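You operate a simulated robot arm through the tools that you are given. There is no shell and no other tool.

You run a simulated robot arm. Do the job below in one go: nothing can be reset, and whatever is moved stays where it is left.

TASK
Tighten the brass gland's nut in the nest and put the gland back.
Fine: clamp it before you turn, till the nut's line meets the arrow; free the clamp to lift it out.

Only the result counts: the job must be done as asked and must still hold three seconds after the hand-in. Knocking over, shifting, dropping, spilling or breaking anything else fails it.

THE ROBOT
A 6-joint arm with a two-finger gripper, fixed in place. Base frame: the origin is on the floor under the middle of its stand, x ahead of it, y to its left, z up; the work surface is at about z = 80. Readings come in cm, degrees, newtons and seconds.
With the tool pointing down near the work surface it reaches from about 10 to 70 cm from the base axis. Its first joint turns from -66.0 to 66.0 degrees. Payload 2.45 kg.
The TCP is the grasp point between the finger pads, 3 cm short of the fingertips. In the tool frame z runs along the fingers and y along their closing line. The gripper opens to 10.6 cm; its body begins 7.9 cm behind the TCP.
Orientation is that of the tool frame in the base frame, as a unit quaternion [w, x, y, z]. With the fingers straight down and closing along the base's y, the tool's x points along the base's -x, its y along +y and its z along -z.

THE INTERFACE
- The arm moves only by the tool servo_tool. Its argument "moves" is one flat list of numbers, 7 for each row, row after row: the finger opening in cm, from 0 to 10.6, then the shift along the base's x, y, z in units of 25 mm (1.0 is 25 mm), then the turn, a rotation vector about the base's x, y, z in units of 8 degrees (1.0 is 8 degrees). In form: [gripper, dx, dy, dz, rx, ry, rz, gripper, dx, dy, dz, rx, ry, rz, ...]. A call has 1 to 20 rows; each row shifts and turns the commanded pose from where the row before left it. A call with a number of a shift or a turn outside -1 to 1 is refused whole. Rows are played at 5 a second. More than 5 cm and 8.6 degrees between two rows, or a gripper value outside its range, and nothing of the call is played. A pose out of reach is approached as far as the arm can. The call stops where the force on the tool passes 80 N (or 10 N more than at its start, if that is more) or the arm is blocked; 0.2 s more then pass. The fingers move at their own pace (about 15.3 cm/s each) and stop on an object; they squeeze with about 33 N. The grip force told is the motor's: it shows also when the fingers shut on nothing. Time passes only in rows, and 0.2 s behind the last, so rows that do not move let the fingers close. It gives the time, the measured TCP pose, the force on the tool (base axes), the opening and the grip force at its end, in the units of the frame above (readings bear some noise), with the torque about the TCP (base axes, N m) and any sound that the robot's microphone picked up.
- Cameras (640 x 400 px; columns grow to the right, rows downward): "scene" is fixed at [7.48, 43.95, 139.38]; the picture's right is [-0.48, -0.88, 0.00], its down [-0.58, 0.32, -0.75] and it looks along [0.66, -0.36, -0.66] (base axes); focal length 369 px, centre (320, 200). "wrist" rides on the gripper at [7.6, -0.2, -10.6] in the tool frame; the picture's right is [0.02, 1.00, 0.00], its down [-0.78, 0.02, -0.62] and it looks along [-0.62, 0.01, 0.78] (tool axes); focal length 247 px, centre (320, 200). There is no depth. A picture from a camera that has moved, and an enlarged one, comes with that camera's place and axes in the base frame and with its lens.
- capture(camera): a new picture of that camera. The clock stands still meanwhile.
- zoom(camera, box): a new picture of the part [left, top, right, bottom] of that camera's present view, enlarged. The clock stands still meanwhile.
- job_done(): hands the job in; it is judged then, once.

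Nothing tells you positions but the pictures and the camera data. Unless the task says otherwise, let go and move clear before handing in.

The tools are called after ">>>" as name(argument=value, ...) on one line, values as JSON. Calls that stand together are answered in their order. servo_tool: Moves the arm, as the interface text tells. Its arguments: {"type":"object","properties":{"moves":{"type":"array","items":{"type":"number"}}},"required":["moves"]} The other tools are called the same way: capture (camera) takes a picture; zoom (camera, box) takes an enlarged picture of a part of a camera's view; job_done () hands the job in.

At the start:

```text
t: 0.0
tool_pos: [30.66, 19.98, 104.54]
tool_rot: [0.0, 0.0, 1.0, 0.0]
wrist_force: [-0.2, -0.5, 0.7]
ft_torque: [0.03, 0.01, 0.01]
opening: 10.62
grip_force: 0.1
```

scene: 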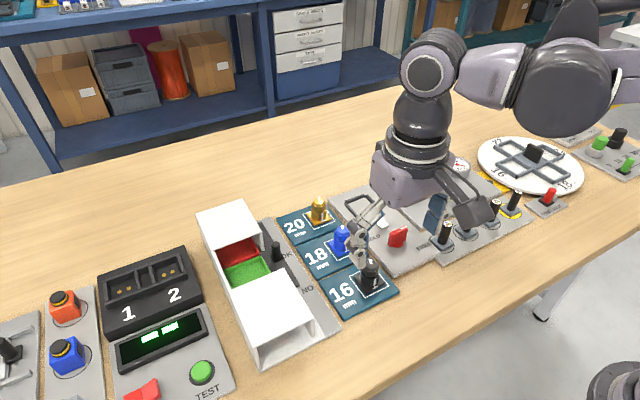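
wrist: 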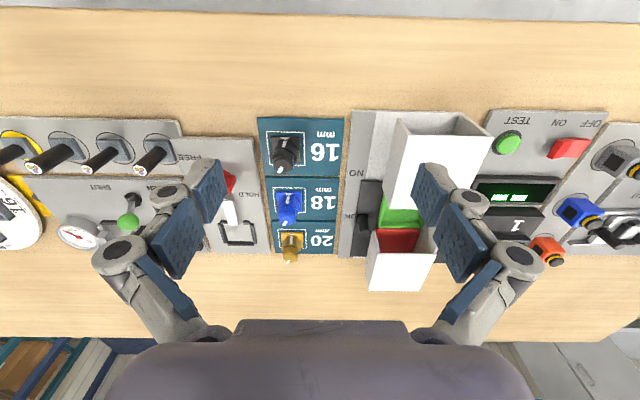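

I see a bench with three glands (black 16, blue 18, brass 20) on teal tiles, and next to them a nest with a red clamp lever labelled FREE/HOLD. I'll zoom in to see the details before moving.

>>> zoom(camera="scene", box=[260, 160, 460, 300])

>>> zoom(camera="wrist", box=[180, 110, 360, 270])

>>> zoom(camera="wrist", box=[0, 110, 280, 270])

```text
2.86 times, centred on (360, 230) of scene
camera zoom: at [7.48, 43.95, 139.38], right [-0.48, -0.88, 0.0], down [-0.58, 0.32, -0.75], along [0.66, -0.36, -0.66], focal length 1053 px, centre (206, 114)
```

zoom: 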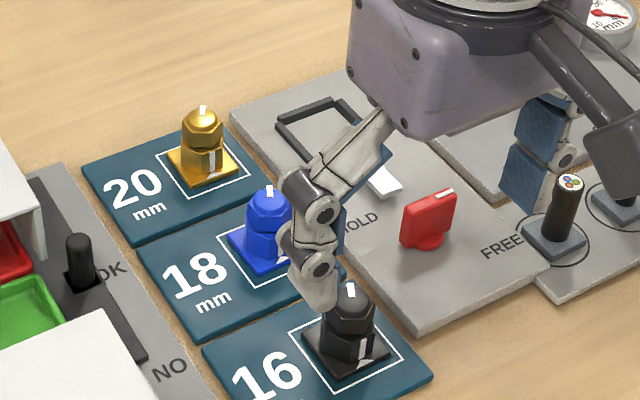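

```text
2.50 times, centred on (270, 190) of wrist
camera zoom: at [23.06, 19.63, 115.23], right [-0.02, 1.0, 0.0], down [0.78, 0.02, 0.62], along [0.62, 0.01, -0.78], focal length 617 px, centre (445, 225)
```

zoom: 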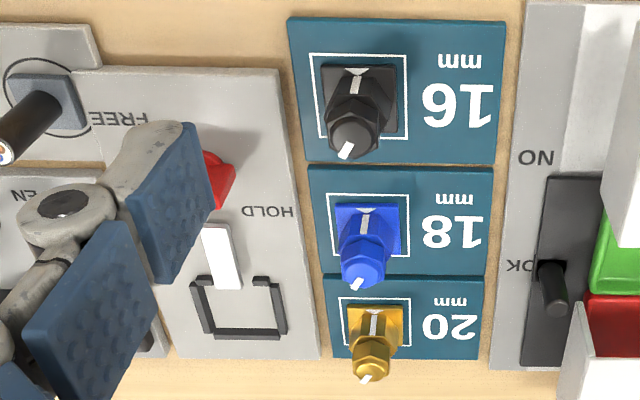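

```text
2.29 times, centred on (140, 190) of wrist
camera zoom: at [23.06, 19.63, 115.23], right [-0.02, 1.0, 0.0], down [0.78, 0.02, 0.62], along [0.62, 0.01, -0.78], focal length 564 px, centre (731, 223)
```

zoom: 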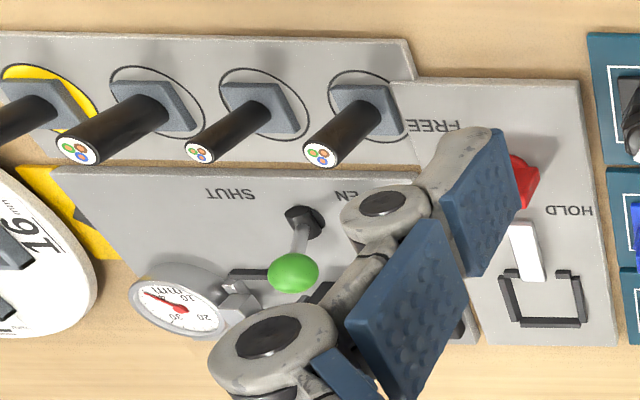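

The brass gland stands at about (60, 15) on the 20 mm tile. The nest is a U-shaped bracket with a white arrow at about (60, 8), and the red clamp knob is nearer the robot. I'll move over them for a closer view.

>>> servo_tool(moves=[10.6, 0.8, -0.5, -0.2, 0, 0, 0, 10.6, 0.8, -0.5, -0.2, 0, 0, 0, 10.6, 0.8, -0.5, -0.2, 0, 0, 0, 10.6, 0.8, -0.5, -0.2, 0, 0, 0, 10.6, 0.8, -0.5, -0.2, 0, 0, 0, 10.6, 0.8, -0.5, -0.2, 0, 0, 0, 10.6, 0, 0, 0, 0, 0, 0])

>>> capture(camera="wrist")

>>> capture(camera="scene")

```text
t: 1.6
tool_pos: [42.71, 12.54, 101.48]
tool_rot: [0.0, 0.0, 1.0, 0.0]
wrist_force: [0.6, -0.2, -0.9]
ft_torque: [0.03, 0.0, -0.01]
opening: 10.6
grip_force: 0.0
```

```text
taken
camera wrist: at [35.17, 12.18, 112.27], right [-0.02, 1.0, 0.0], down [0.78, 0.02, 0.62], along [0.62, 0.01, -0.78], focal length 247 px, centre (320, 200)
```

wrist: 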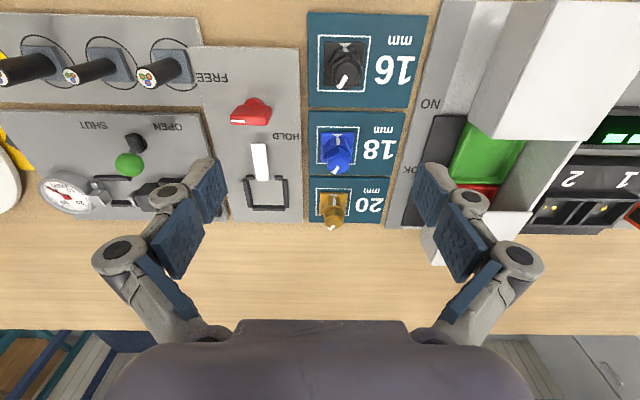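

```text
taken
```

scene: 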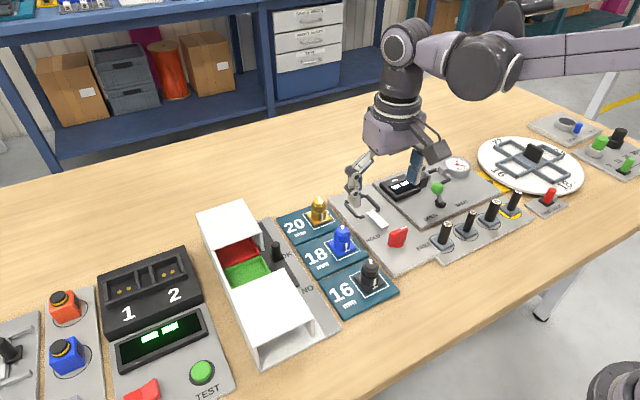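

The nest, knob and glands are now all visible from the wrist. I'll enlarge them.

>>> zoom(camera="wrist", box=[200, 60, 400, 240])

>>> zoom(camera="wrist", box=[200, 60, 310, 230])

>>> zoom(camera="wrist", box=[300, 100, 420, 240])

>>> zoom(camera="scene", box=[270, 180, 450, 290])

```text
2.22 times, centred on (300, 150) of wrist
camera zoom: at [35.17, 12.18, 112.27], right [-0.02, 1.0, 0.0], down [0.78, 0.02, 0.62], along [0.62, 0.01, -0.78], focal length 549 px, centre (364, 311)
```

zoom: 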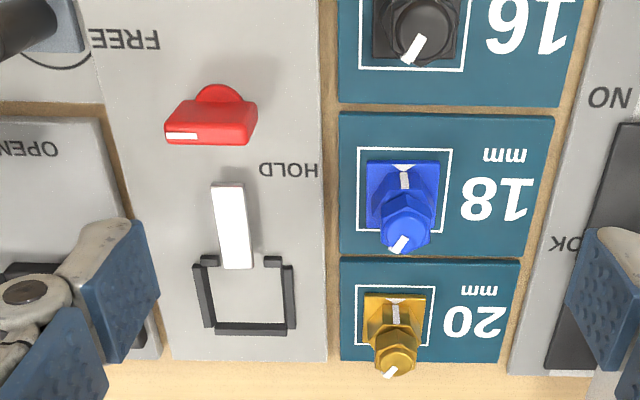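

```text
2.35 times, centred on (255, 145) of wrist
camera zoom: at [35.17, 12.18, 112.27], right [-0.02, 1.0, 0.0], down [0.78, 0.02, 0.62], along [0.62, 0.01, -0.78], focal length 581 px, centre (473, 329)
```

zoom: 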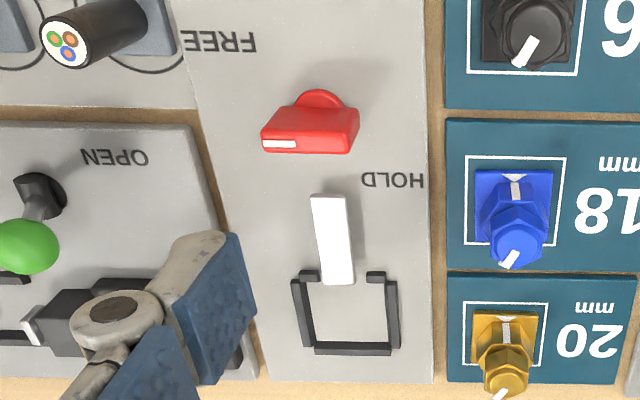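

```text
2.86 times, centred on (360, 170) of wrist
camera zoom: at [35.17, 12.18, 112.27], right [-0.02, 1.0, 0.0], down [0.78, 0.02, 0.62], along [0.62, 0.01, -0.78], focal length 706 px, centre (206, 286)
```

zoom: 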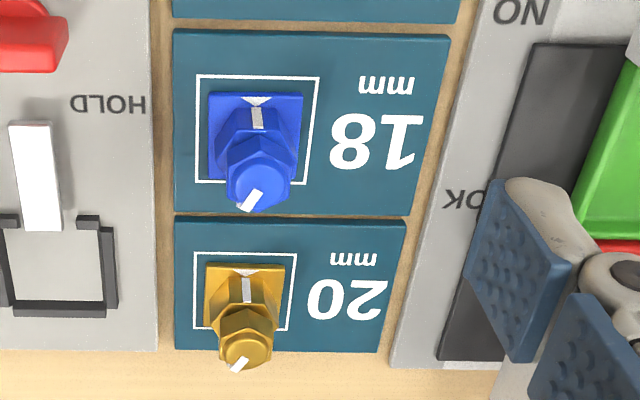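

```text
3.56 times, centred on (360, 235) of scene
camera zoom: at [7.48, 43.95, 139.38], right [-0.48, -0.88, 0.0], down [-0.58, 0.32, -0.75], along [0.66, -0.36, -0.66], focal length 1310 px, centre (178, 76)
```

zoom: 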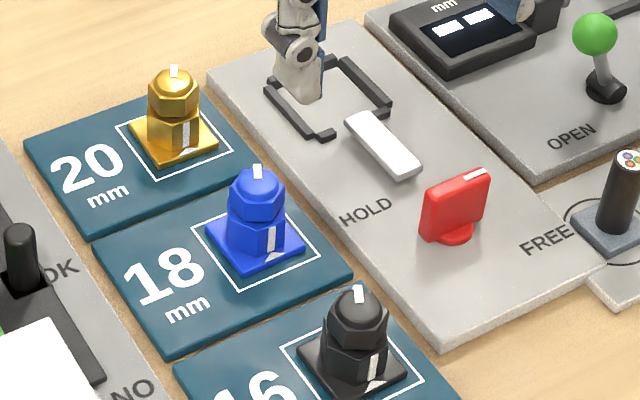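

The brass gland has a square flange with a white triangle arrow facing the robot, and its nut carries a line on top. The knob's white mark looks set to FREE. I'll go lower for a sharper look.

>>> servo_tool(moves=[10.6, 0.9, -0.2, -0.7, 0, 0, 0, 10.6, 0.9, -0.2, -0.7, 0, 0, 0, 10.6, 0.9, -0.2, -0.7, 0, 0, 0, 10.6, 0.9, -0.2, -0.7, 0, 0, 0, 10.6, 0, 0, 0, 0, 0, 0])

>>> capture(camera="wrist")

>>> zoom(camera="wrist", box=[220, 0, 400, 200])

>>> zoom(camera="wrist", box=[320, 80, 420, 220])

```text
t: 2.8
tool_pos: [51.65, 10.44, 94.49]
tool_rot: [0.0, 0.0, 1.0, 0.0]
wrist_force: [0.3, 0.5, 0.6]
ft_torque: [0.02, 0.01, -0.02]
opening: 10.58
grip_force: 0.1
```

```text
taken
camera wrist: at [44.06, 10.21, 105.24], right [-0.02, 1.0, 0.0], down [0.78, 0.02, 0.62], along [0.62, 0.01, -0.78], focal length 247 px, centre (320, 200)
```

wrist: 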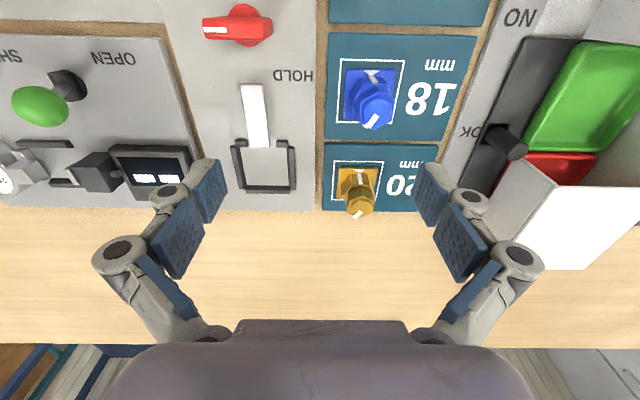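

```text
2.00 times, centred on (310, 100) of wrist
camera zoom: at [44.06, 10.21, 105.24], right [-0.02, 1.0, 0.0], down [0.78, 0.02, 0.62], along [0.62, 0.01, -0.78], focal length 494 px, centre (340, 400)
```

zoom: 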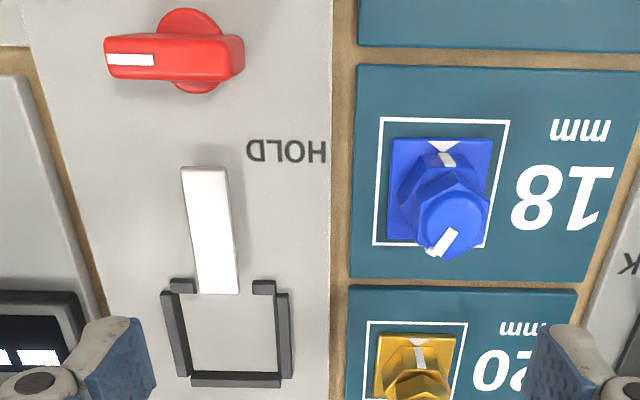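

```text
2.86 times, centred on (370, 150) of wrist
camera zoom: at [44.06, 10.21, 105.24], right [-0.02, 1.0, 0.0], down [0.78, 0.02, 0.62], along [0.62, 0.01, -0.78], focal length 706 px, centre (177, 343)
```

zoom: 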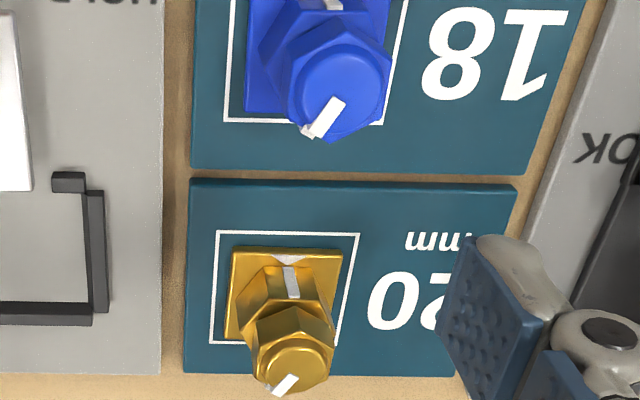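

The nut's line points to roughly −34° azimuth, away from the robot, and the flange arrow faces −x. The gland's flange is centred near (60.4, 14.7) and its top is at z≈86. I'll shift nearer at the gland's y for a close look at the nut's flats.

>>> servo_tool(moves=[7, 0.7, 0.84, 0, 0, 0, 0, 7, 0.7, 0.84, 0, 0, 0, 0, 7, 0, 0, 0, 0, 0, 0])

>>> capture(camera="wrist")

>>> zoom(camera="wrist", box=[270, 60, 370, 160])

>>> zoom(camera="wrist", box=[290, 110, 350, 160])

>>> capture(camera="scene")

```text
t: 3.6
tool_pos: [55.07, 14.54, 94.47]
tool_rot: [0.0, 0.001, 1.0, 0.0]
wrist_force: [0.1, 0.0, 0.6]
ft_torque: [-0.03, 0.0, 0.0]
opening: 6.99
grip_force: 0.1
```

```text
taken
camera wrist: at [47.57, 14.38, 105.2], right [-0.02, 1.0, 0.0], down [0.78, 0.02, 0.62], along [0.62, 0.01, -0.78], focal length 247 px, centre (320, 200)
```

wrist: 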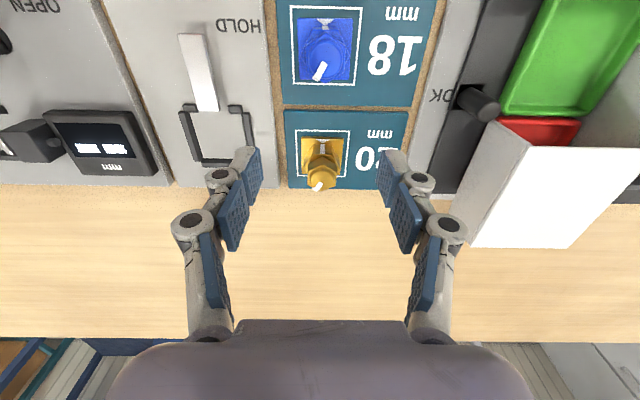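

```text
4.00 times, centred on (320, 110) of wrist
camera zoom: at [47.57, 14.38, 105.2], right [-0.02, 1.0, 0.0], down [0.78, 0.02, 0.62], along [0.62, 0.01, -0.78], focal length 988 px, centre (320, 560)
```

zoom: 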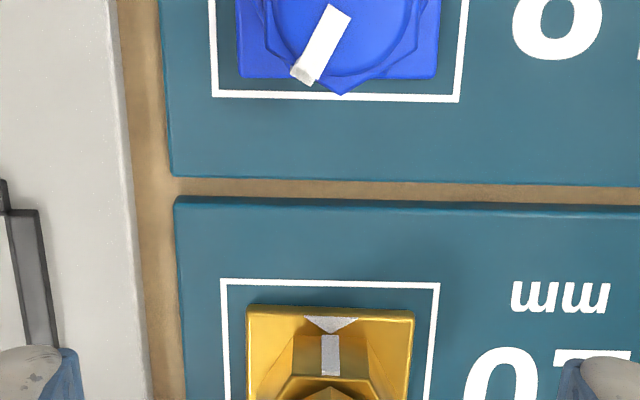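

```text
8.00 times, centred on (320, 135) of wrist
camera zoom: at [47.57, 14.38, 105.2], right [-0.02, 1.0, 0.0], down [0.78, 0.02, 0.62], along [0.62, 0.01, -0.78], focal length 1976 px, centre (320, 720)
```

zoom: 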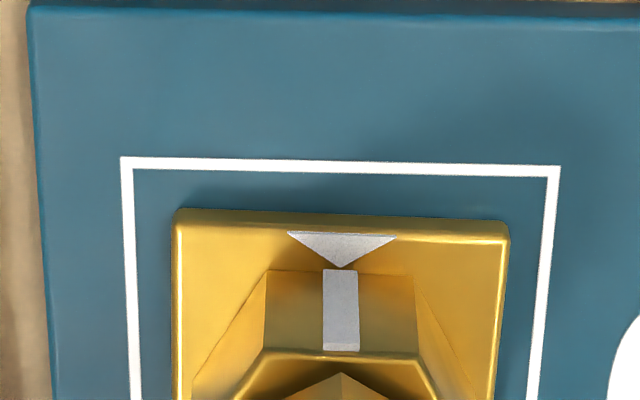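

```text
taken
```

scene: 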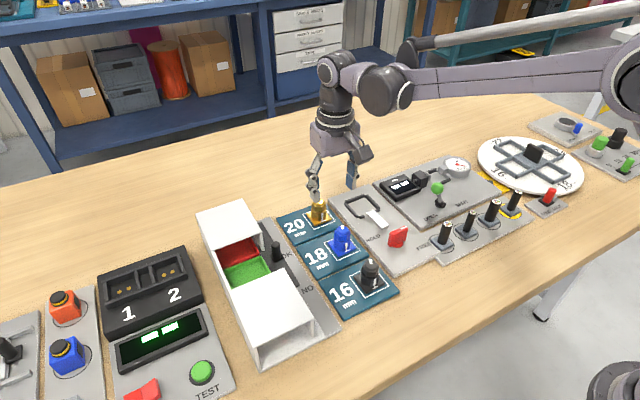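

I'll zoom on the right region: the nut and the nest.

>>> zoom(camera="wrist", box=[270, 130, 370, 195])

>>> zoom(camera="wrist", box=[150, 20, 290, 180])

>>> zoom(camera="scene", box=[320, 180, 420, 260])

>>> zoom(camera="scene", box=[290, 150, 370, 240])

```text
6.15 times, centred on (320, 162) of wrist
camera zoom: at [47.57, 14.38, 105.2], right [-0.02, 1.0, 0.0], down [0.78, 0.02, 0.62], along [0.62, 0.01, -0.78], focal length 1520 px, centre (320, 431)
```

zoom: 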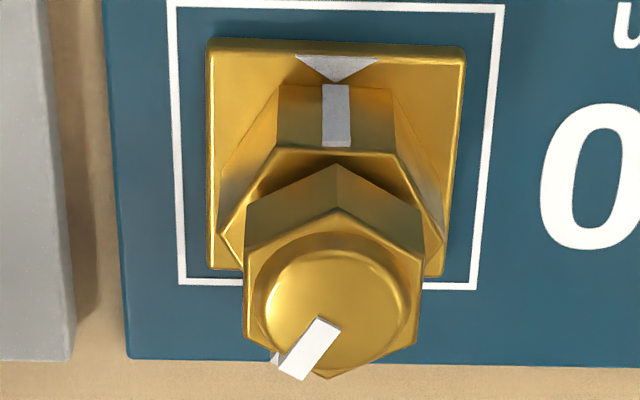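

```text
2.50 times, centred on (220, 100) of wrist
camera zoom: at [47.57, 14.38, 105.2], right [-0.02, 1.0, 0.0], down [0.78, 0.02, 0.62], along [0.62, 0.01, -0.78], focal length 617 px, centre (570, 450)
```

zoom: 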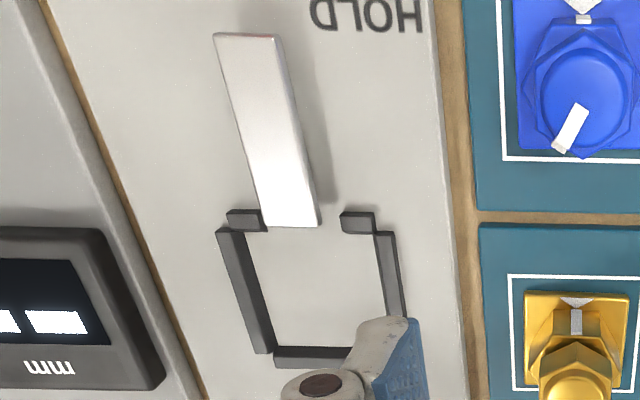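

```text
5.00 times, centred on (370, 220) of scene
camera zoom: at [7.48, 43.95, 139.38], right [-0.48, -0.88, 0.0], down [-0.58, 0.32, -0.75], along [0.66, -0.36, -0.66], focal length 1843 px, centre (70, 100)
```

zoom: 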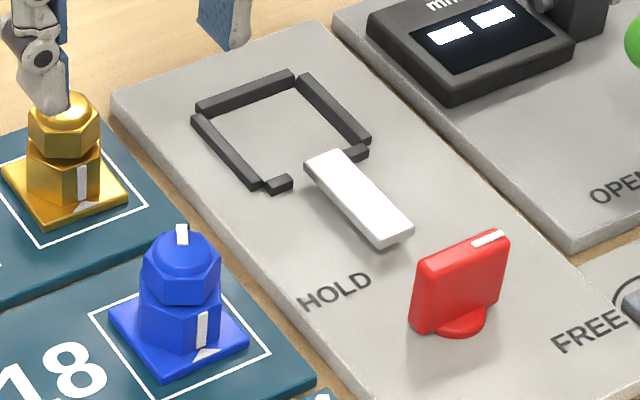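

```text
4.44 times, centred on (330, 195) of scene
camera zoom: at [7.48, 43.95, 139.38], right [-0.48, -0.88, 0.0], down [-0.58, 0.32, -0.75], along [0.66, -0.36, -0.66], focal length 1638 px, centre (276, 222)
```

zoom: 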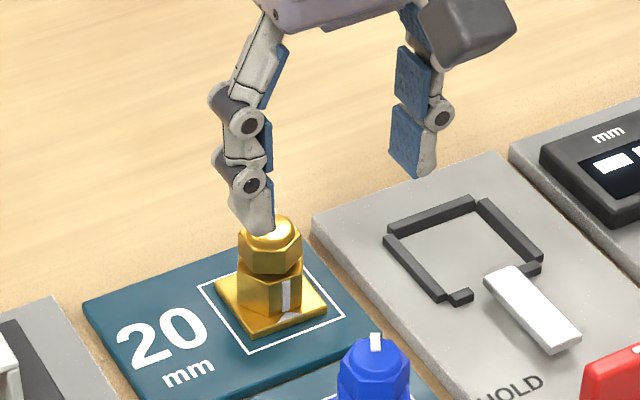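

The brass gland has a square flange, a lower hex with the line and arrow facing −x, and above that the nut with its flats at ±y and its line at about −30°. So it needs about 150° clockwise. The gland's centre is near (60.3, 14.8), so I'll move above it.

>>> servo_tool(moves=[6, 0.7, 0.03, 0, 0, 0, 0, 6, 0.7, 0.03, 0, 0, 0, 0, 6, 0.68, 0.03, 0, 0, 0, 0, 6, 0, 0, -0.7, 0, 0, 0, 6, 0, 0, -0.7, 0, 0, 0, 6, 0, 0, 0, 0, 0, 0])

>>> capture(camera="wrist")

>>> zoom(camera="wrist", box=[240, 60, 400, 180])

>>> zoom(camera="scene", box=[270, 130, 400, 240])

```text
t: 5.0
tool_pos: [60.31, 14.93, 91.0]
tool_rot: [0.0, 0.0, 1.0, 0.0]
wrist_force: [0.0, -0.3, -0.3]
ft_torque: [0.0, 0.0, 0.02]
opening: 5.99
grip_force: 0.2
```

```text
taken
camera wrist: at [52.71, 14.64, 101.69], right [-0.02, 1.0, 0.0], down [0.78, 0.02, 0.62], along [0.62, 0.01, -0.78], focal length 247 px, centre (320, 200)
```

wrist: 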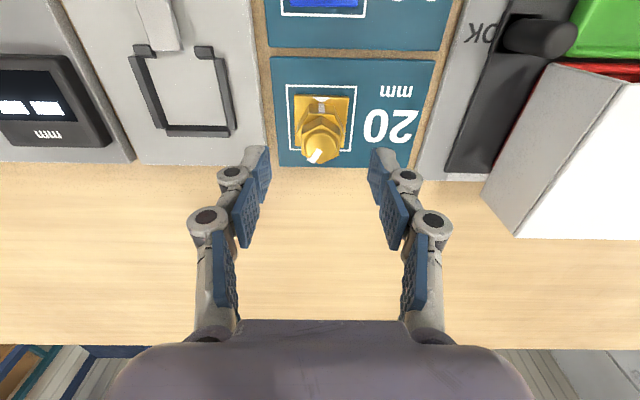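

```text
3.33 times, centred on (320, 120) of wrist
camera zoom: at [52.71, 14.64, 101.69], right [-0.02, 1.0, 0.0], down [0.78, 0.02, 0.62], along [0.62, 0.01, -0.78], focal length 823 px, centre (320, 467)
```

zoom: 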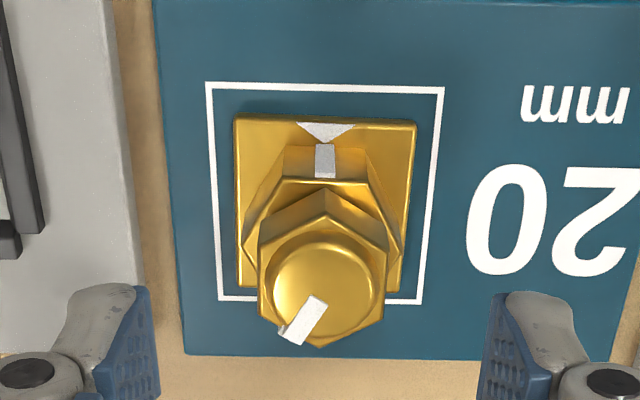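

```text
3.64 times, centred on (335, 185) of scene
camera zoom: at [7.48, 43.95, 139.38], right [-0.48, -0.88, 0.0], down [-0.58, 0.32, -0.75], along [0.66, -0.36, -0.66], focal length 1340 px, centre (266, 254)
```

zoom: 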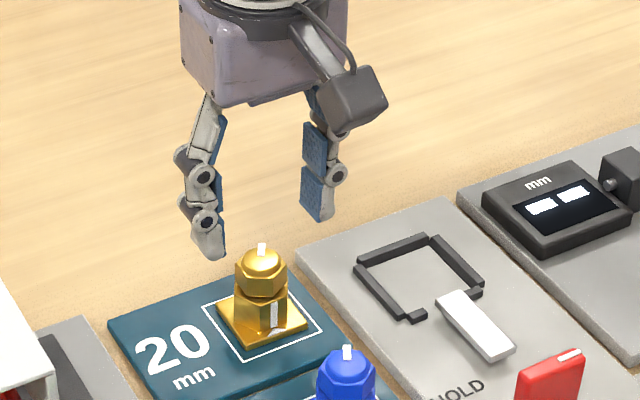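

The gripper is centred over the nut, with the fingers at ±y facing its flats. I'll descend so only the nut is between the fingertips, then check before closing.

>>> servo_tool(moves=[6, 0, -0.04, -0.5, 0, 0, 0, 6, 0, 0, -0.5, 0, 0, 0, 6, 0, 0, -0.44, 0, 0, 0, 6, 0, 0, 0, 0, 0, 0])

>>> zoom(camera="wrist", box=[220, 60, 420, 185])

>>> zoom(camera="scene", box=[270, 140, 380, 240])

```text
t: 6.0
tool_pos: [60.3, 14.74, 87.42]
tool_rot: [0.001, 0.001, 1.0, 0.0]
wrist_force: [0.1, -0.1, -1.0]
ft_torque: [0.01, 0.02, 0.0]
opening: 5.99
grip_force: 0.1
```

```text
3.20 times, centred on (320, 122) of wrist
camera zoom: at [52.77, 14.38, 98.16], right [-0.02, 1.0, 0.0], down [0.78, 0.02, 0.62], along [0.62, 0.01, -0.78], focal length 790 px, centre (320, 448)
```

zoom: 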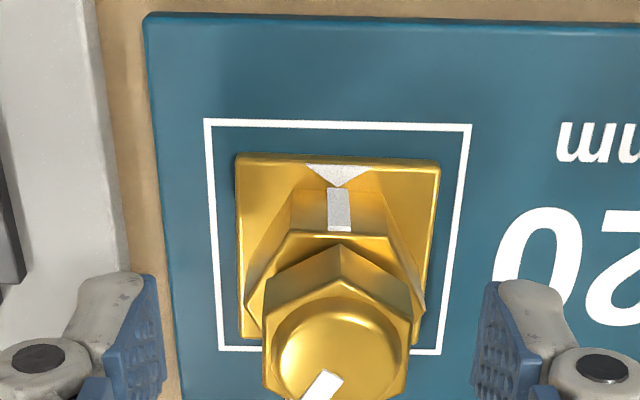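

```text
4.00 times, centred on (325, 190) of scene
camera zoom: at [7.48, 43.95, 139.38], right [-0.48, -0.88, 0.0], down [-0.58, 0.32, -0.75], along [0.66, -0.36, -0.66], focal length 1474 px, centre (300, 240)
```

zoom: 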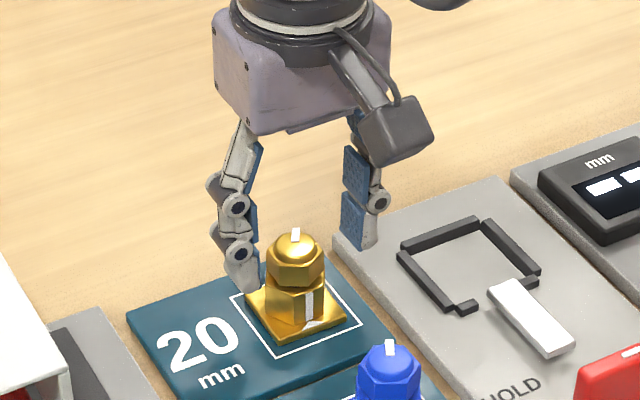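

The nut is about 0.25 cm toward +y relative to the finger centre, and x is aligned. I'll shift by that and close gently on the nut.

>>> servo_tool(moves=[6, 0, 0.1, 0, 0, 0, 0, 4.5, 0, 0, 0, 0, 0, 0])

>>> zoom(camera="wrist", box=[220, 80, 420, 205])

```text
t: 6.6
tool_pos: [60.43, 15.02, 87.48]
tool_rot: [0.0, 0.0, 1.0, 0.0]
wrist_force: [-0.6, 0.3, 0.9]
ft_torque: [-0.04, -0.01, 0.0]
opening: 4.49
grip_force: 0.0
```

```text
3.20 times, centred on (320, 142) of wrist
camera zoom: at [52.73, 14.73, 98.18], right [-0.02, 1.0, 0.0], down [0.78, 0.02, 0.62], along [0.62, 0.01, -0.78], focal length 790 px, centre (320, 384)
```

zoom: 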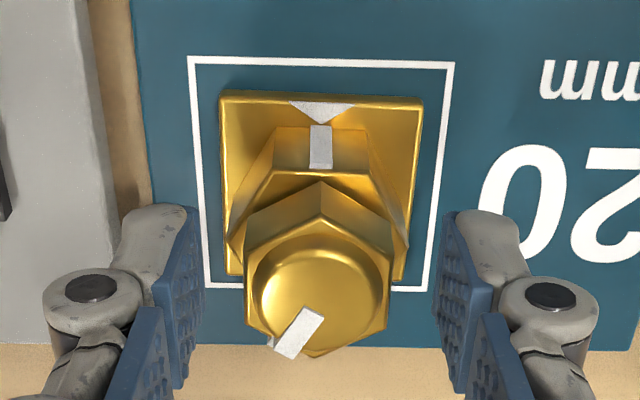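

The fingers are now centred on the nut, so I'll close.

>>> servo_tool(moves=[3.0, 0, 0, 0, 0, 0, 0, 2.0, 0, 0, 0, 0, 0, 0, 2.0, 0, 0, 0, 0, 0, 0])

>>> zoom(camera="wrist", box=[220, 80, 420, 205])

>>> zoom(camera="scene", box=[270, 140, 380, 240])

```text
t: 7.4
tool_pos: [60.27, 14.92, 87.49]
tool_rot: [0.0, 0.0, 1.0, 0.0]
wrist_force: [0.6, 0.3, 0.2]
ft_torque: [-0.04, 0.02, 0.01]
opening: 2.65
grip_force: 33.2
```

```text
3.20 times, centred on (320, 142) of wrist
camera zoom: at [52.73, 14.73, 98.19], right [-0.02, 1.0, 0.0], down [0.78, 0.02, 0.62], along [0.62, 0.01, -0.78], focal length 790 px, centre (320, 384)
```

zoom: 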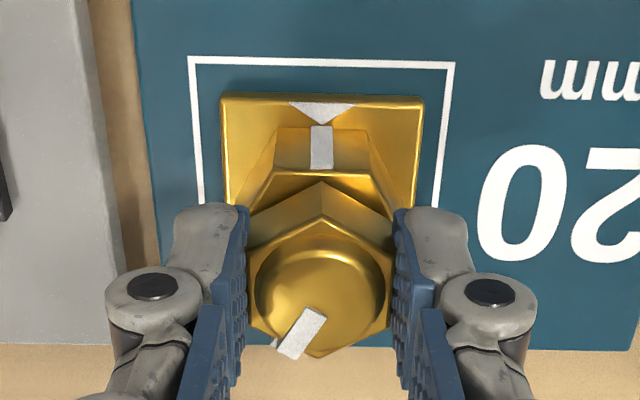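

```text
4.00 times, centred on (325, 190) of scene
camera zoom: at [7.48, 43.95, 139.38], right [-0.48, -0.88, 0.0], down [-0.58, 0.32, -0.75], along [0.66, -0.36, -0.66], focal length 1474 px, centre (300, 240)
```

zoom: 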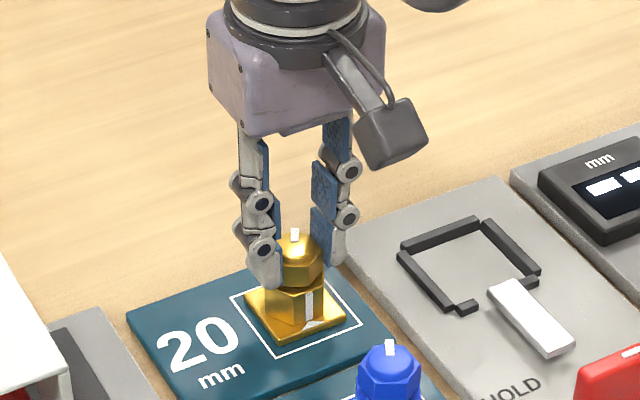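

I have a firm grip on the nut at 2.65 cm. I'll lift straight up 5 cm and check that it hangs well.

>>> servo_tool(moves=[2.0, 0, 0, 0.2, 0, 0, 0, 2.0, 0, 0, 0.4, 0, 0, 0, 2.0, 0, 0, 0.5, 0, 0, 0, 2.0, 0, 0, 0.5, 0, 0, 0, 2.0, 0, 0, 0.4, 0, 0, 0, 2.0, 0, 0, 0, 0, 0, 0])

>>> capture(camera="wrist")

>>> capture(camera="scene")

```text
t: 8.8
tool_pos: [60.24, 14.95, 92.45]
tool_rot: [0.0, 0.0, 1.0, 0.0]
wrist_force: [-0.1, -0.3, -0.8]
ft_torque: [0.02, -0.01, 0.0]
opening: 2.65
grip_force: 33.5
```

```text
taken
camera wrist: at [52.75, 14.63, 103.14], right [-0.02, 1.0, 0.0], down [0.78, 0.02, 0.62], along [0.62, 0.01, -0.78], focal length 247 px, centre (320, 200)
```

wrist: 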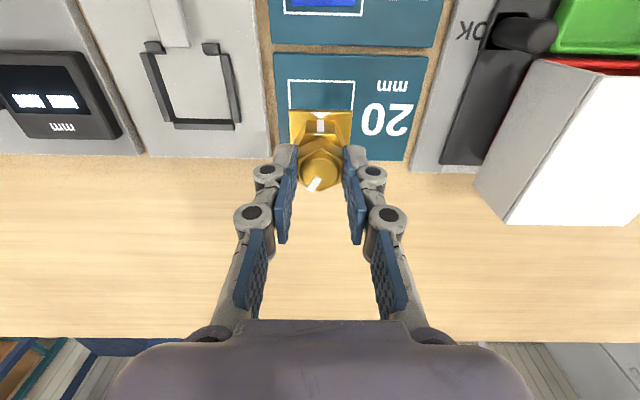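

```text
taken
```

scene: 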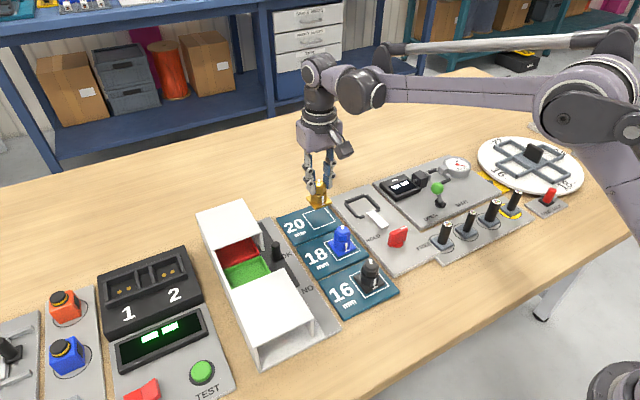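

The gland hangs straight and the tile outline is free. I'll carry it over the nest at this height.

>>> servo_tool(moves=[2.0, -0.12, -0.5, 0, 0, 0, 0, 2.0, -0.12, -0.8, 0, 0, 0, 0, 2.0, -0.12, -0.8, 0, 0, 0, 0, 2.0, -0.12, -0.8, 0, 0, 0, 0, 2.0, -0.12, -0.8, 0, 0, 0, 0, 2.0, 0, -0.5, 0, 0, 0, 0, 2.0, 0, 0, 0, 0, 0, 0])

>>> capture(camera="wrist")

>>> zoom(camera="wrist", box=[240, 50, 400, 190])

>>> zoom(camera="scene", box=[310, 150, 430, 260])

```text
t: 10.4
tool_pos: [58.93, 4.43, 92.31]
tool_rot: [0.0, 0.0, 1.0, 0.0]
wrist_force: [-0.6, -1.0, -0.5]
ft_torque: [0.02, 0.01, -0.01]
opening: 2.64
grip_force: 32.5
```

```text
taken
camera wrist: at [51.27, 4.16, 103.08], right [-0.02, 1.0, 0.0], down [0.78, 0.02, 0.62], along [0.62, 0.01, -0.78], focal length 247 px, centre (320, 200)
```

wrist: 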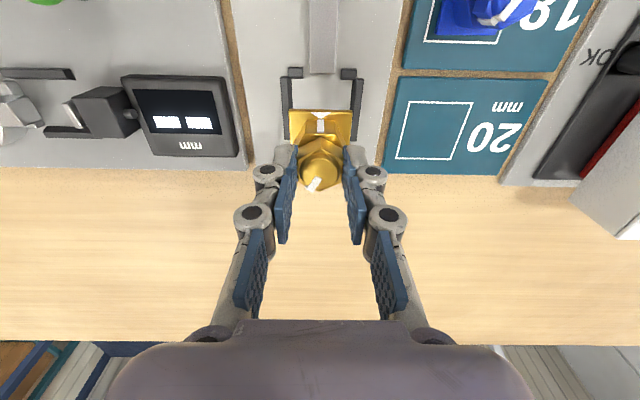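

```text
2.86 times, centred on (320, 120) of wrist
camera zoom: at [51.27, 4.16, 103.08], right [-0.02, 1.0, 0.0], down [0.78, 0.02, 0.62], along [0.62, 0.01, -0.78], focal length 706 px, centre (320, 429)
```

zoom: 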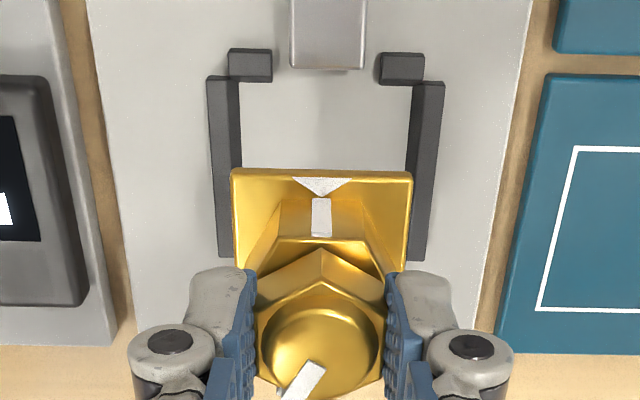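

```text
3.64 times, centred on (370, 205) of scene
camera zoom: at [7.48, 43.95, 139.38], right [-0.48, -0.88, 0.0], down [-0.58, 0.32, -0.75], along [0.66, -0.36, -0.66], focal length 1340 px, centre (138, 182)
```

zoom: 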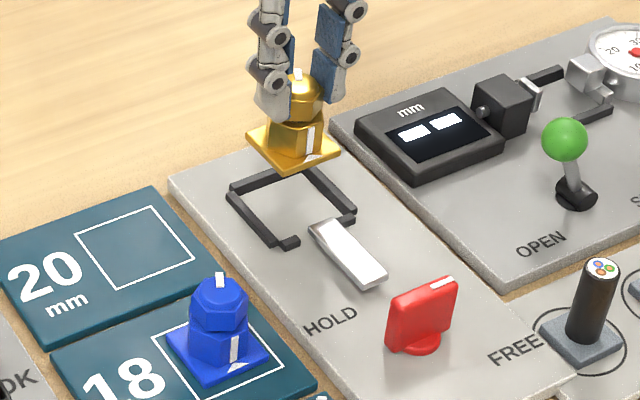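

The gland is over the nest: its flange is about 4.24 cm, the nest opening about 5.0 × 5.1 cm, and the centres agree within about 0.1 cm. I'll lower part way and check.

>>> servo_tool(moves=[2.0, -0.05, 0.02, -0.4, 0, 0, 0, 2.0, 0, 0, -0.5, 0, 0, 0, 2.0, 0, 0, -0.4, 0, 0, 0, 2.0, 0, 0, 0, 0, 0, 0])

>>> zoom(camera="wrist", box=[240, 60, 400, 200])

>>> zoom(camera="scene", box=[310, 150, 430, 260])

```text
t: 11.4
tool_pos: [58.7, 4.49, 89.28]
tool_rot: [0.0, 0.0, 1.0, 0.0]
wrist_force: [-1.0, -0.3, -1.0]
ft_torque: [-0.02, -0.01, 0.0]
opening: 2.62
grip_force: 33.1
```

```text
2.86 times, centred on (320, 130) of wrist
camera zoom: at [51.16, 4.27, 99.91], right [-0.02, 1.0, 0.0], down [0.78, 0.02, 0.62], along [0.62, 0.01, -0.78], focal length 706 px, centre (320, 400)
```

zoom: 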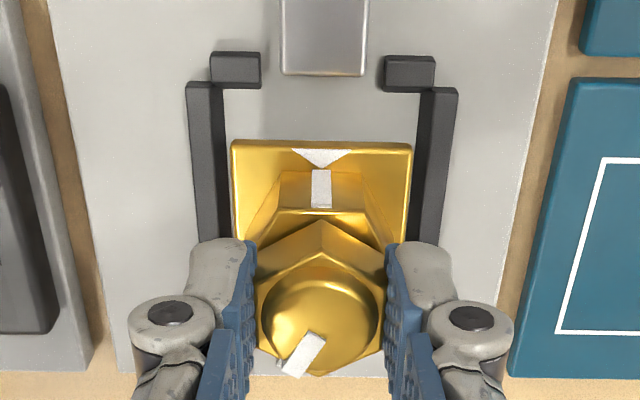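

```text
3.64 times, centred on (370, 205) of scene
camera zoom: at [7.48, 43.95, 139.38], right [-0.48, -0.88, 0.0], down [-0.58, 0.32, -0.75], along [0.66, -0.36, -0.66], focal length 1340 px, centre (138, 182)
```

zoom: 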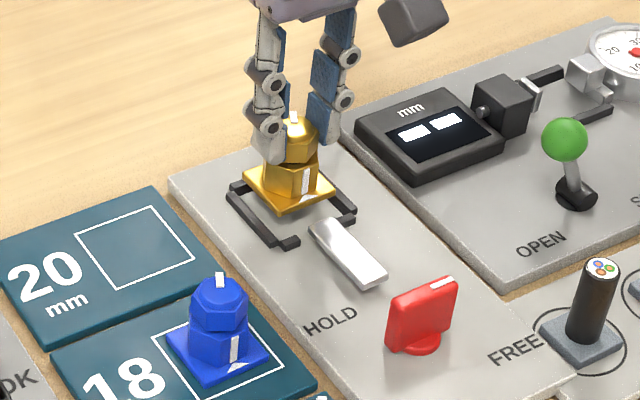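

The flange is centred between the nest arms. I'll lower further with a small −x correction and watch for contact.

>>> servo_tool(moves=[2.0, -0.05, 0, -0.15, 0, 0, 0, 2.0, 0, 0, -0.15, 0, 0, 0, 2.0, 0, 0, -0.15, 0, 0, 0, 2.0, 0, 0, -0.12, 0, 0, 0, 2.0, 0, 0, 0, 0, 0, 0])

>>> zoom(camera="wrist", box=[240, 60, 400, 200])

>>> zoom(camera="scene", box=[310, 150, 430, 260])

```text
t: 12.6
tool_pos: [58.59, 4.51, 87.76]
tool_rot: [-0.001, -0.001, 1.0, 0.0]
wrist_force: [-8.5, -0.5, 25.0]
ft_torque: [-0.05, 0.3, 0.0]
opening: 2.66
grip_force: 33.5
```

```text
2.86 times, centred on (320, 130) of wrist
camera zoom: at [50.98, 4.28, 98.59], right [-0.02, 1.0, 0.0], down [0.78, 0.02, 0.62], along [0.62, 0.01, -0.78], focal length 706 px, centre (320, 400)
```

zoom: 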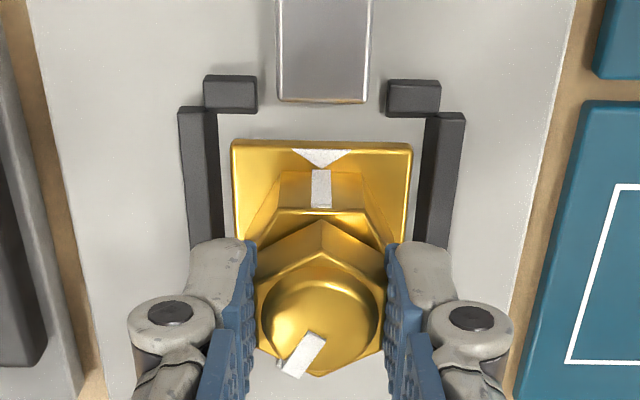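

```text
3.64 times, centred on (370, 205) of scene
camera zoom: at [7.41, 43.95, 139.38], right [-0.48, -0.88, 0.0], down [-0.58, 0.32, -0.75], along [0.66, -0.36, -0.66], focal length 1340 px, centre (138, 182)
```

zoom: 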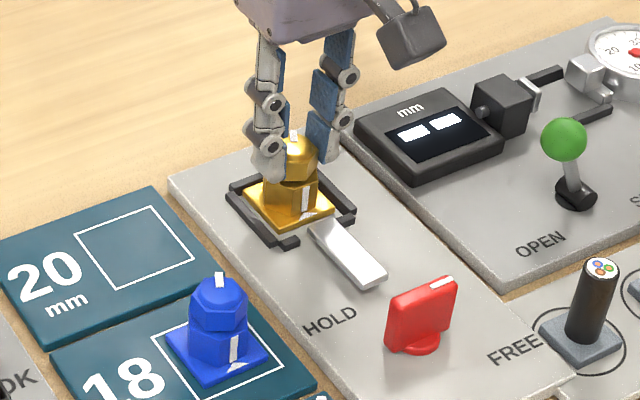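

There's contact: about 25 N up and a little −x force. I'll look closely at whether the flange sits on the plate or on the far bar before going on.

>>> zoom(camera="scene", box=[325, 180, 385, 225])

>>> servo_tool(moves=[2.0, 0, 0, 0.04, 0, 0, 0, 2.0, 0, 0, 0, 0, 0, 0])

```text
8.89 times, centred on (355, 202) of scene
camera zoom: at [7.41, 43.95, 139.38], right [-0.48, -0.88, 0.0], down [-0.58, 0.32, -0.75], along [0.66, -0.36, -0.66], focal length 3276 px, centre (9, 178)
```

zoom: 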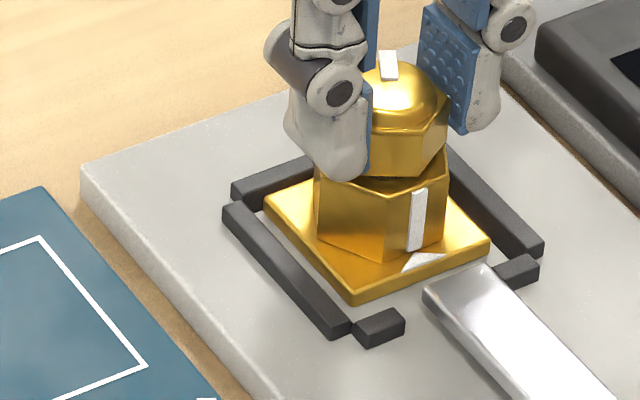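

```text
t: 13.2
tool_pos: [58.57, 4.51, 87.93]
tool_rot: [-0.001, 0.0, 1.0, 0.0]
wrist_force: [-12.9, 1.3, 23.8]
ft_torque: [0.03, 0.47, -0.01]
opening: 2.67
grip_force: 32.9
```

The flange seems to touch the far bar: the −x reaction force and the wide gap at the hooks both suggest it. I'll lift slightly, shift 0.4 cm toward the robot, and lower again.

>>> servo_tool(moves=[2.0, 0, 0, 0.2, 0, 0, 0, 2.0, 0, 0, 0.1, 0, 0, 0, 2.0, -0.08, 0, 0, 0, 0, 0, 2.0, -0.08, 0, 0, 0, 0, 0, 2.0, 0, 0, 0, 0, 0, 0])

>>> zoom(camera="wrist", box=[240, 60, 400, 200])

>>> zoom(camera="scene", box=[325, 180, 385, 225])

```text
t: 14.4
tool_pos: [58.21, 4.49, 88.64]
tool_rot: [0.0, -0.001, 1.0, 0.0]
wrist_force: [0.3, -0.2, -1.2]
ft_torque: [-0.03, 0.04, 0.02]
opening: 2.67
grip_force: 33.2
```

```text
2.86 times, centred on (320, 130) of wrist
camera zoom: at [50.57, 4.26, 99.29], right [-0.02, 1.0, 0.0], down [0.78, 0.02, 0.62], along [0.62, 0.01, -0.78], focal length 706 px, centre (320, 400)
```

zoom: 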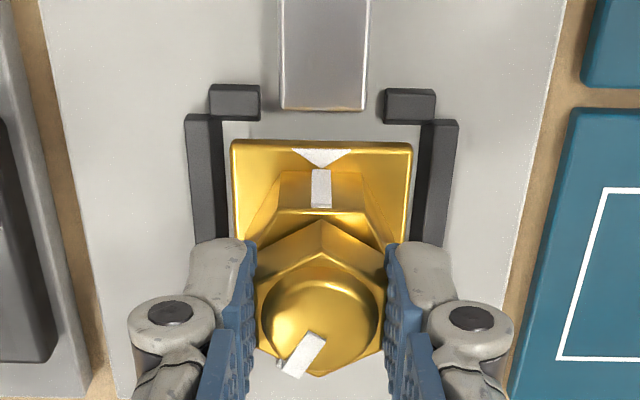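

```text
8.89 times, centred on (355, 202) of scene
camera zoom: at [7.48, 43.95, 139.38], right [-0.48, -0.88, 0.0], down [-0.58, 0.32, -0.75], along [0.66, -0.36, -0.66], focal length 3276 px, centre (9, 178)
```

zoom: 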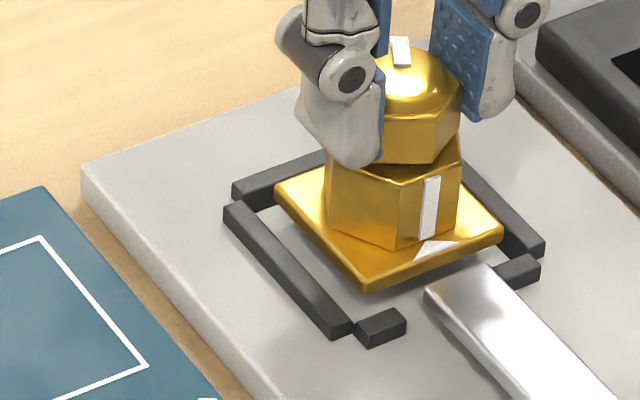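

The flange now sits about 0.25 cm clear of the hooks. I'll lower in small steps and watch the force.

>>> servo_tool(moves=[2.0, 0, 0, -0.12, 0, 0, 0, 2.0, 0, 0, -0.1, 0, 0, 0, 2.0, 0, 0, 0, 0, 0, 0])

>>> zoom(camera="scene", box=[325, 180, 385, 225])

```text
t: 15.2
tool_pos: [57.99, 4.57, 87.98]
tool_rot: [0.0, 0.001, 1.0, 0.001]
wrist_force: [-0.2, 0.0, -0.4]
ft_torque: [-0.04, 0.03, -0.02]
opening: 2.64
grip_force: 33.2
```

```text
8.89 times, centred on (355, 202) of scene
camera zoom: at [7.48, 43.95, 139.38], right [-0.48, -0.88, 0.0], down [-0.58, 0.32, -0.75], along [0.66, -0.36, -0.66], focal length 3276 px, centre (9, 178)
```

zoom: 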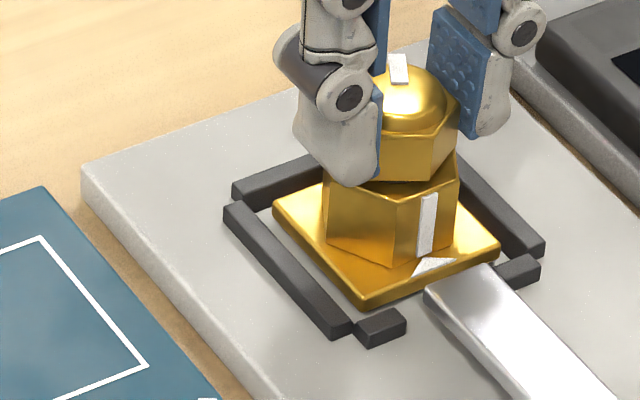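

There's no force at this height now, so it was touching the far bar before. I'll keep lowering gently.

>>> servo_tool(moves=[2.0, 0, 0, -0.05, 0, 0, 0, 2.0, 0, 0, -0.05, 0, 0, 0, 2.0, 0, 0, 0, 0, 0, 0])

>>> servo_tool(moves=[2.0, 0, 0, -0.04, 0, 0, 0, 2.0, 0, 0, -0.04, 0, 0, 0, 2.0, 0, 0, 0, 0, 0, 0])

```text
t: 16.0
tool_pos: [58.14, 4.56, 87.94]
tool_rot: [0.0, 0.001, 1.0, 0.001]
wrist_force: [0.8, -1.1, 12.4]
ft_torque: [-0.01, -0.04, -0.02]
opening: 2.64
grip_force: 33.1
```

```text
t: 16.8
tool_pos: [58.02, 4.66, 87.6]
tool_rot: [0.001, -0.001, 1.0, 0.0]
wrist_force: [2.0, 0.7, 28.0]
ft_torque: [0.0, -0.16, 0.01]
opening: 2.69
grip_force: 32.7
```

Contact is now flat and centred, with a pure vertical force, so the flange is seated on the nest plate. I'll relax the press and open the fingers.

>>> servo_tool(moves=[2.0, 0, 0, 0.05, 0, 0, 0, 2.0, 0, 0, 0.02, 0, 0, 0, 2.0, 0, 0, 0, 0, 0, 0])

>>> servo_tool(moves=[3.5, 0, 0, 0, 0, 0, 0, 4.5, 0, 0, 0, 0, 0, 0, 4.5, 0, 0, 0, 0, 0, 0])

>>> zoom(camera="wrist", box=[220, 50, 420, 200])

>>> zoom(camera="scene", box=[325, 180, 385, 225])

```text
t: 17.6
tool_pos: [58.02, 4.52, 87.64]
tool_rot: [0.0, 0.0, 1.0, 0.0]
wrist_force: [0.4, 0.1, -1.4]
ft_torque: [0.0, 0.02, 0.01]
opening: 2.67
grip_force: 33.2
```

```text
t: 18.4
tool_pos: [58.01, 4.58, 87.78]
tool_rot: [0.0, 0.0, 1.0, -0.001]
wrist_force: [-0.7, 0.4, -1.3]
ft_torque: [-0.01, 0.0, -0.01]
opening: 4.51
grip_force: 0.1
```

```text
2.67 times, centred on (320, 125) of wrist
camera zoom: at [50.57, 4.29, 98.42], right [-0.02, 1.0, 0.0], down [0.78, 0.02, 0.62], along [0.62, 0.01, -0.78], focal length 659 px, centre (320, 400)
```

zoom: 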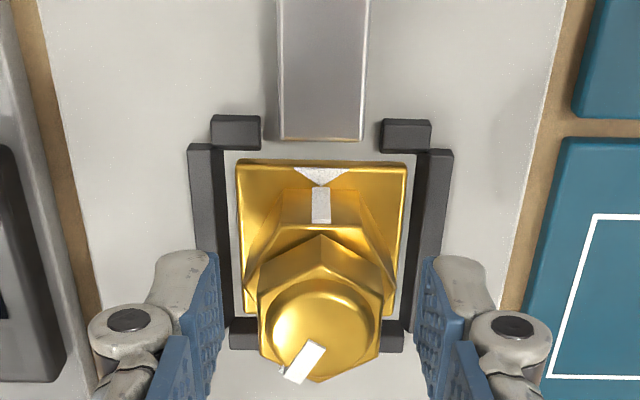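

```text
8.89 times, centred on (355, 202) of scene
camera zoom: at [7.48, 43.95, 139.38], right [-0.48, -0.88, 0.0], down [-0.58, 0.32, -0.75], along [0.66, -0.36, -0.66], focal length 3276 px, centre (9, 178)
```

zoom: 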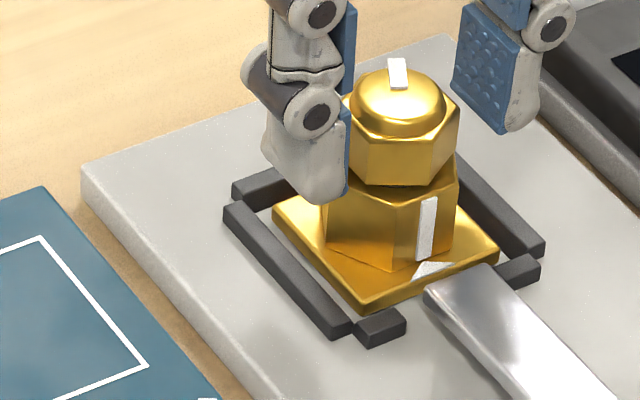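

The gland is seated squarely in the nest with its arrow toward the clamp bar. Next is the red knob: I'll rise and move back to view it.

>>> servo_tool(moves=[4.5, 0, 0, 0.6, 0, 0, 0, 4.5, 0, 0, 0.7, 0, 0, 0, 4.5, 0, 0, 0.8, 0, 0, 0, 4.5, -0.8, 0, 0.3, 0, 0, 0, 4.5, -1, 0, 0, 0, 0, 0, 4.5, -1, 0, 0, 0, 0, 0, 4.5, -1, 0, 0, 0, 0, 0, 4.5, -1, 0, 0, 0, 0, 0, 4.5, -0.8, 0, 0, 0, 0, 0, 4.5, 0, 0, 0, 0, 0, 0])

>>> capture(camera="wrist")

>>> zoom(camera="scene", box=[330, 170, 450, 260])

```text
t: 20.6
tool_pos: [44.17, 4.38, 93.79]
tool_rot: [0.0, 0.0, 1.0, 0.0]
wrist_force: [0.4, 0.4, 0.3]
ft_torque: [-0.03, -0.02, 0.03]
opening: 4.52
grip_force: 0.1
```

```text
taken
camera wrist: at [36.61, 4.1, 104.49], right [-0.02, 1.0, 0.0], down [0.78, 0.02, 0.62], along [0.62, 0.01, -0.78], focal length 247 px, centre (320, 200)
```

wrist: 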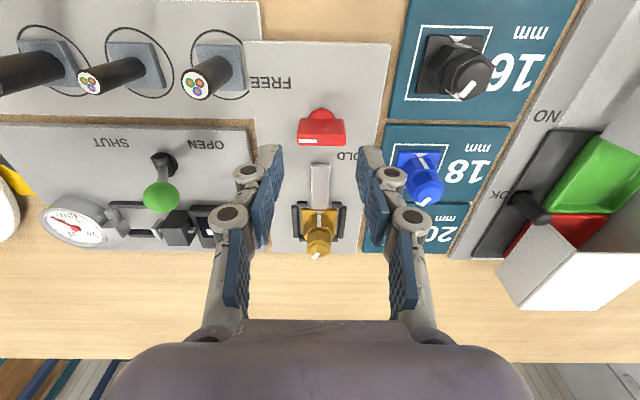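

```text
4.44 times, centred on (390, 215) of scene
camera zoom: at [7.48, 43.95, 139.38], right [-0.48, -0.88, 0.0], down [-0.58, 0.32, -0.75], along [0.66, -0.36, -0.66], focal length 1638 px, centre (9, 133)
```

zoom: 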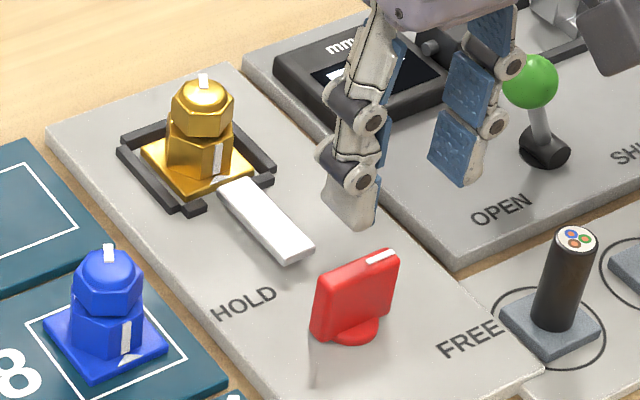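

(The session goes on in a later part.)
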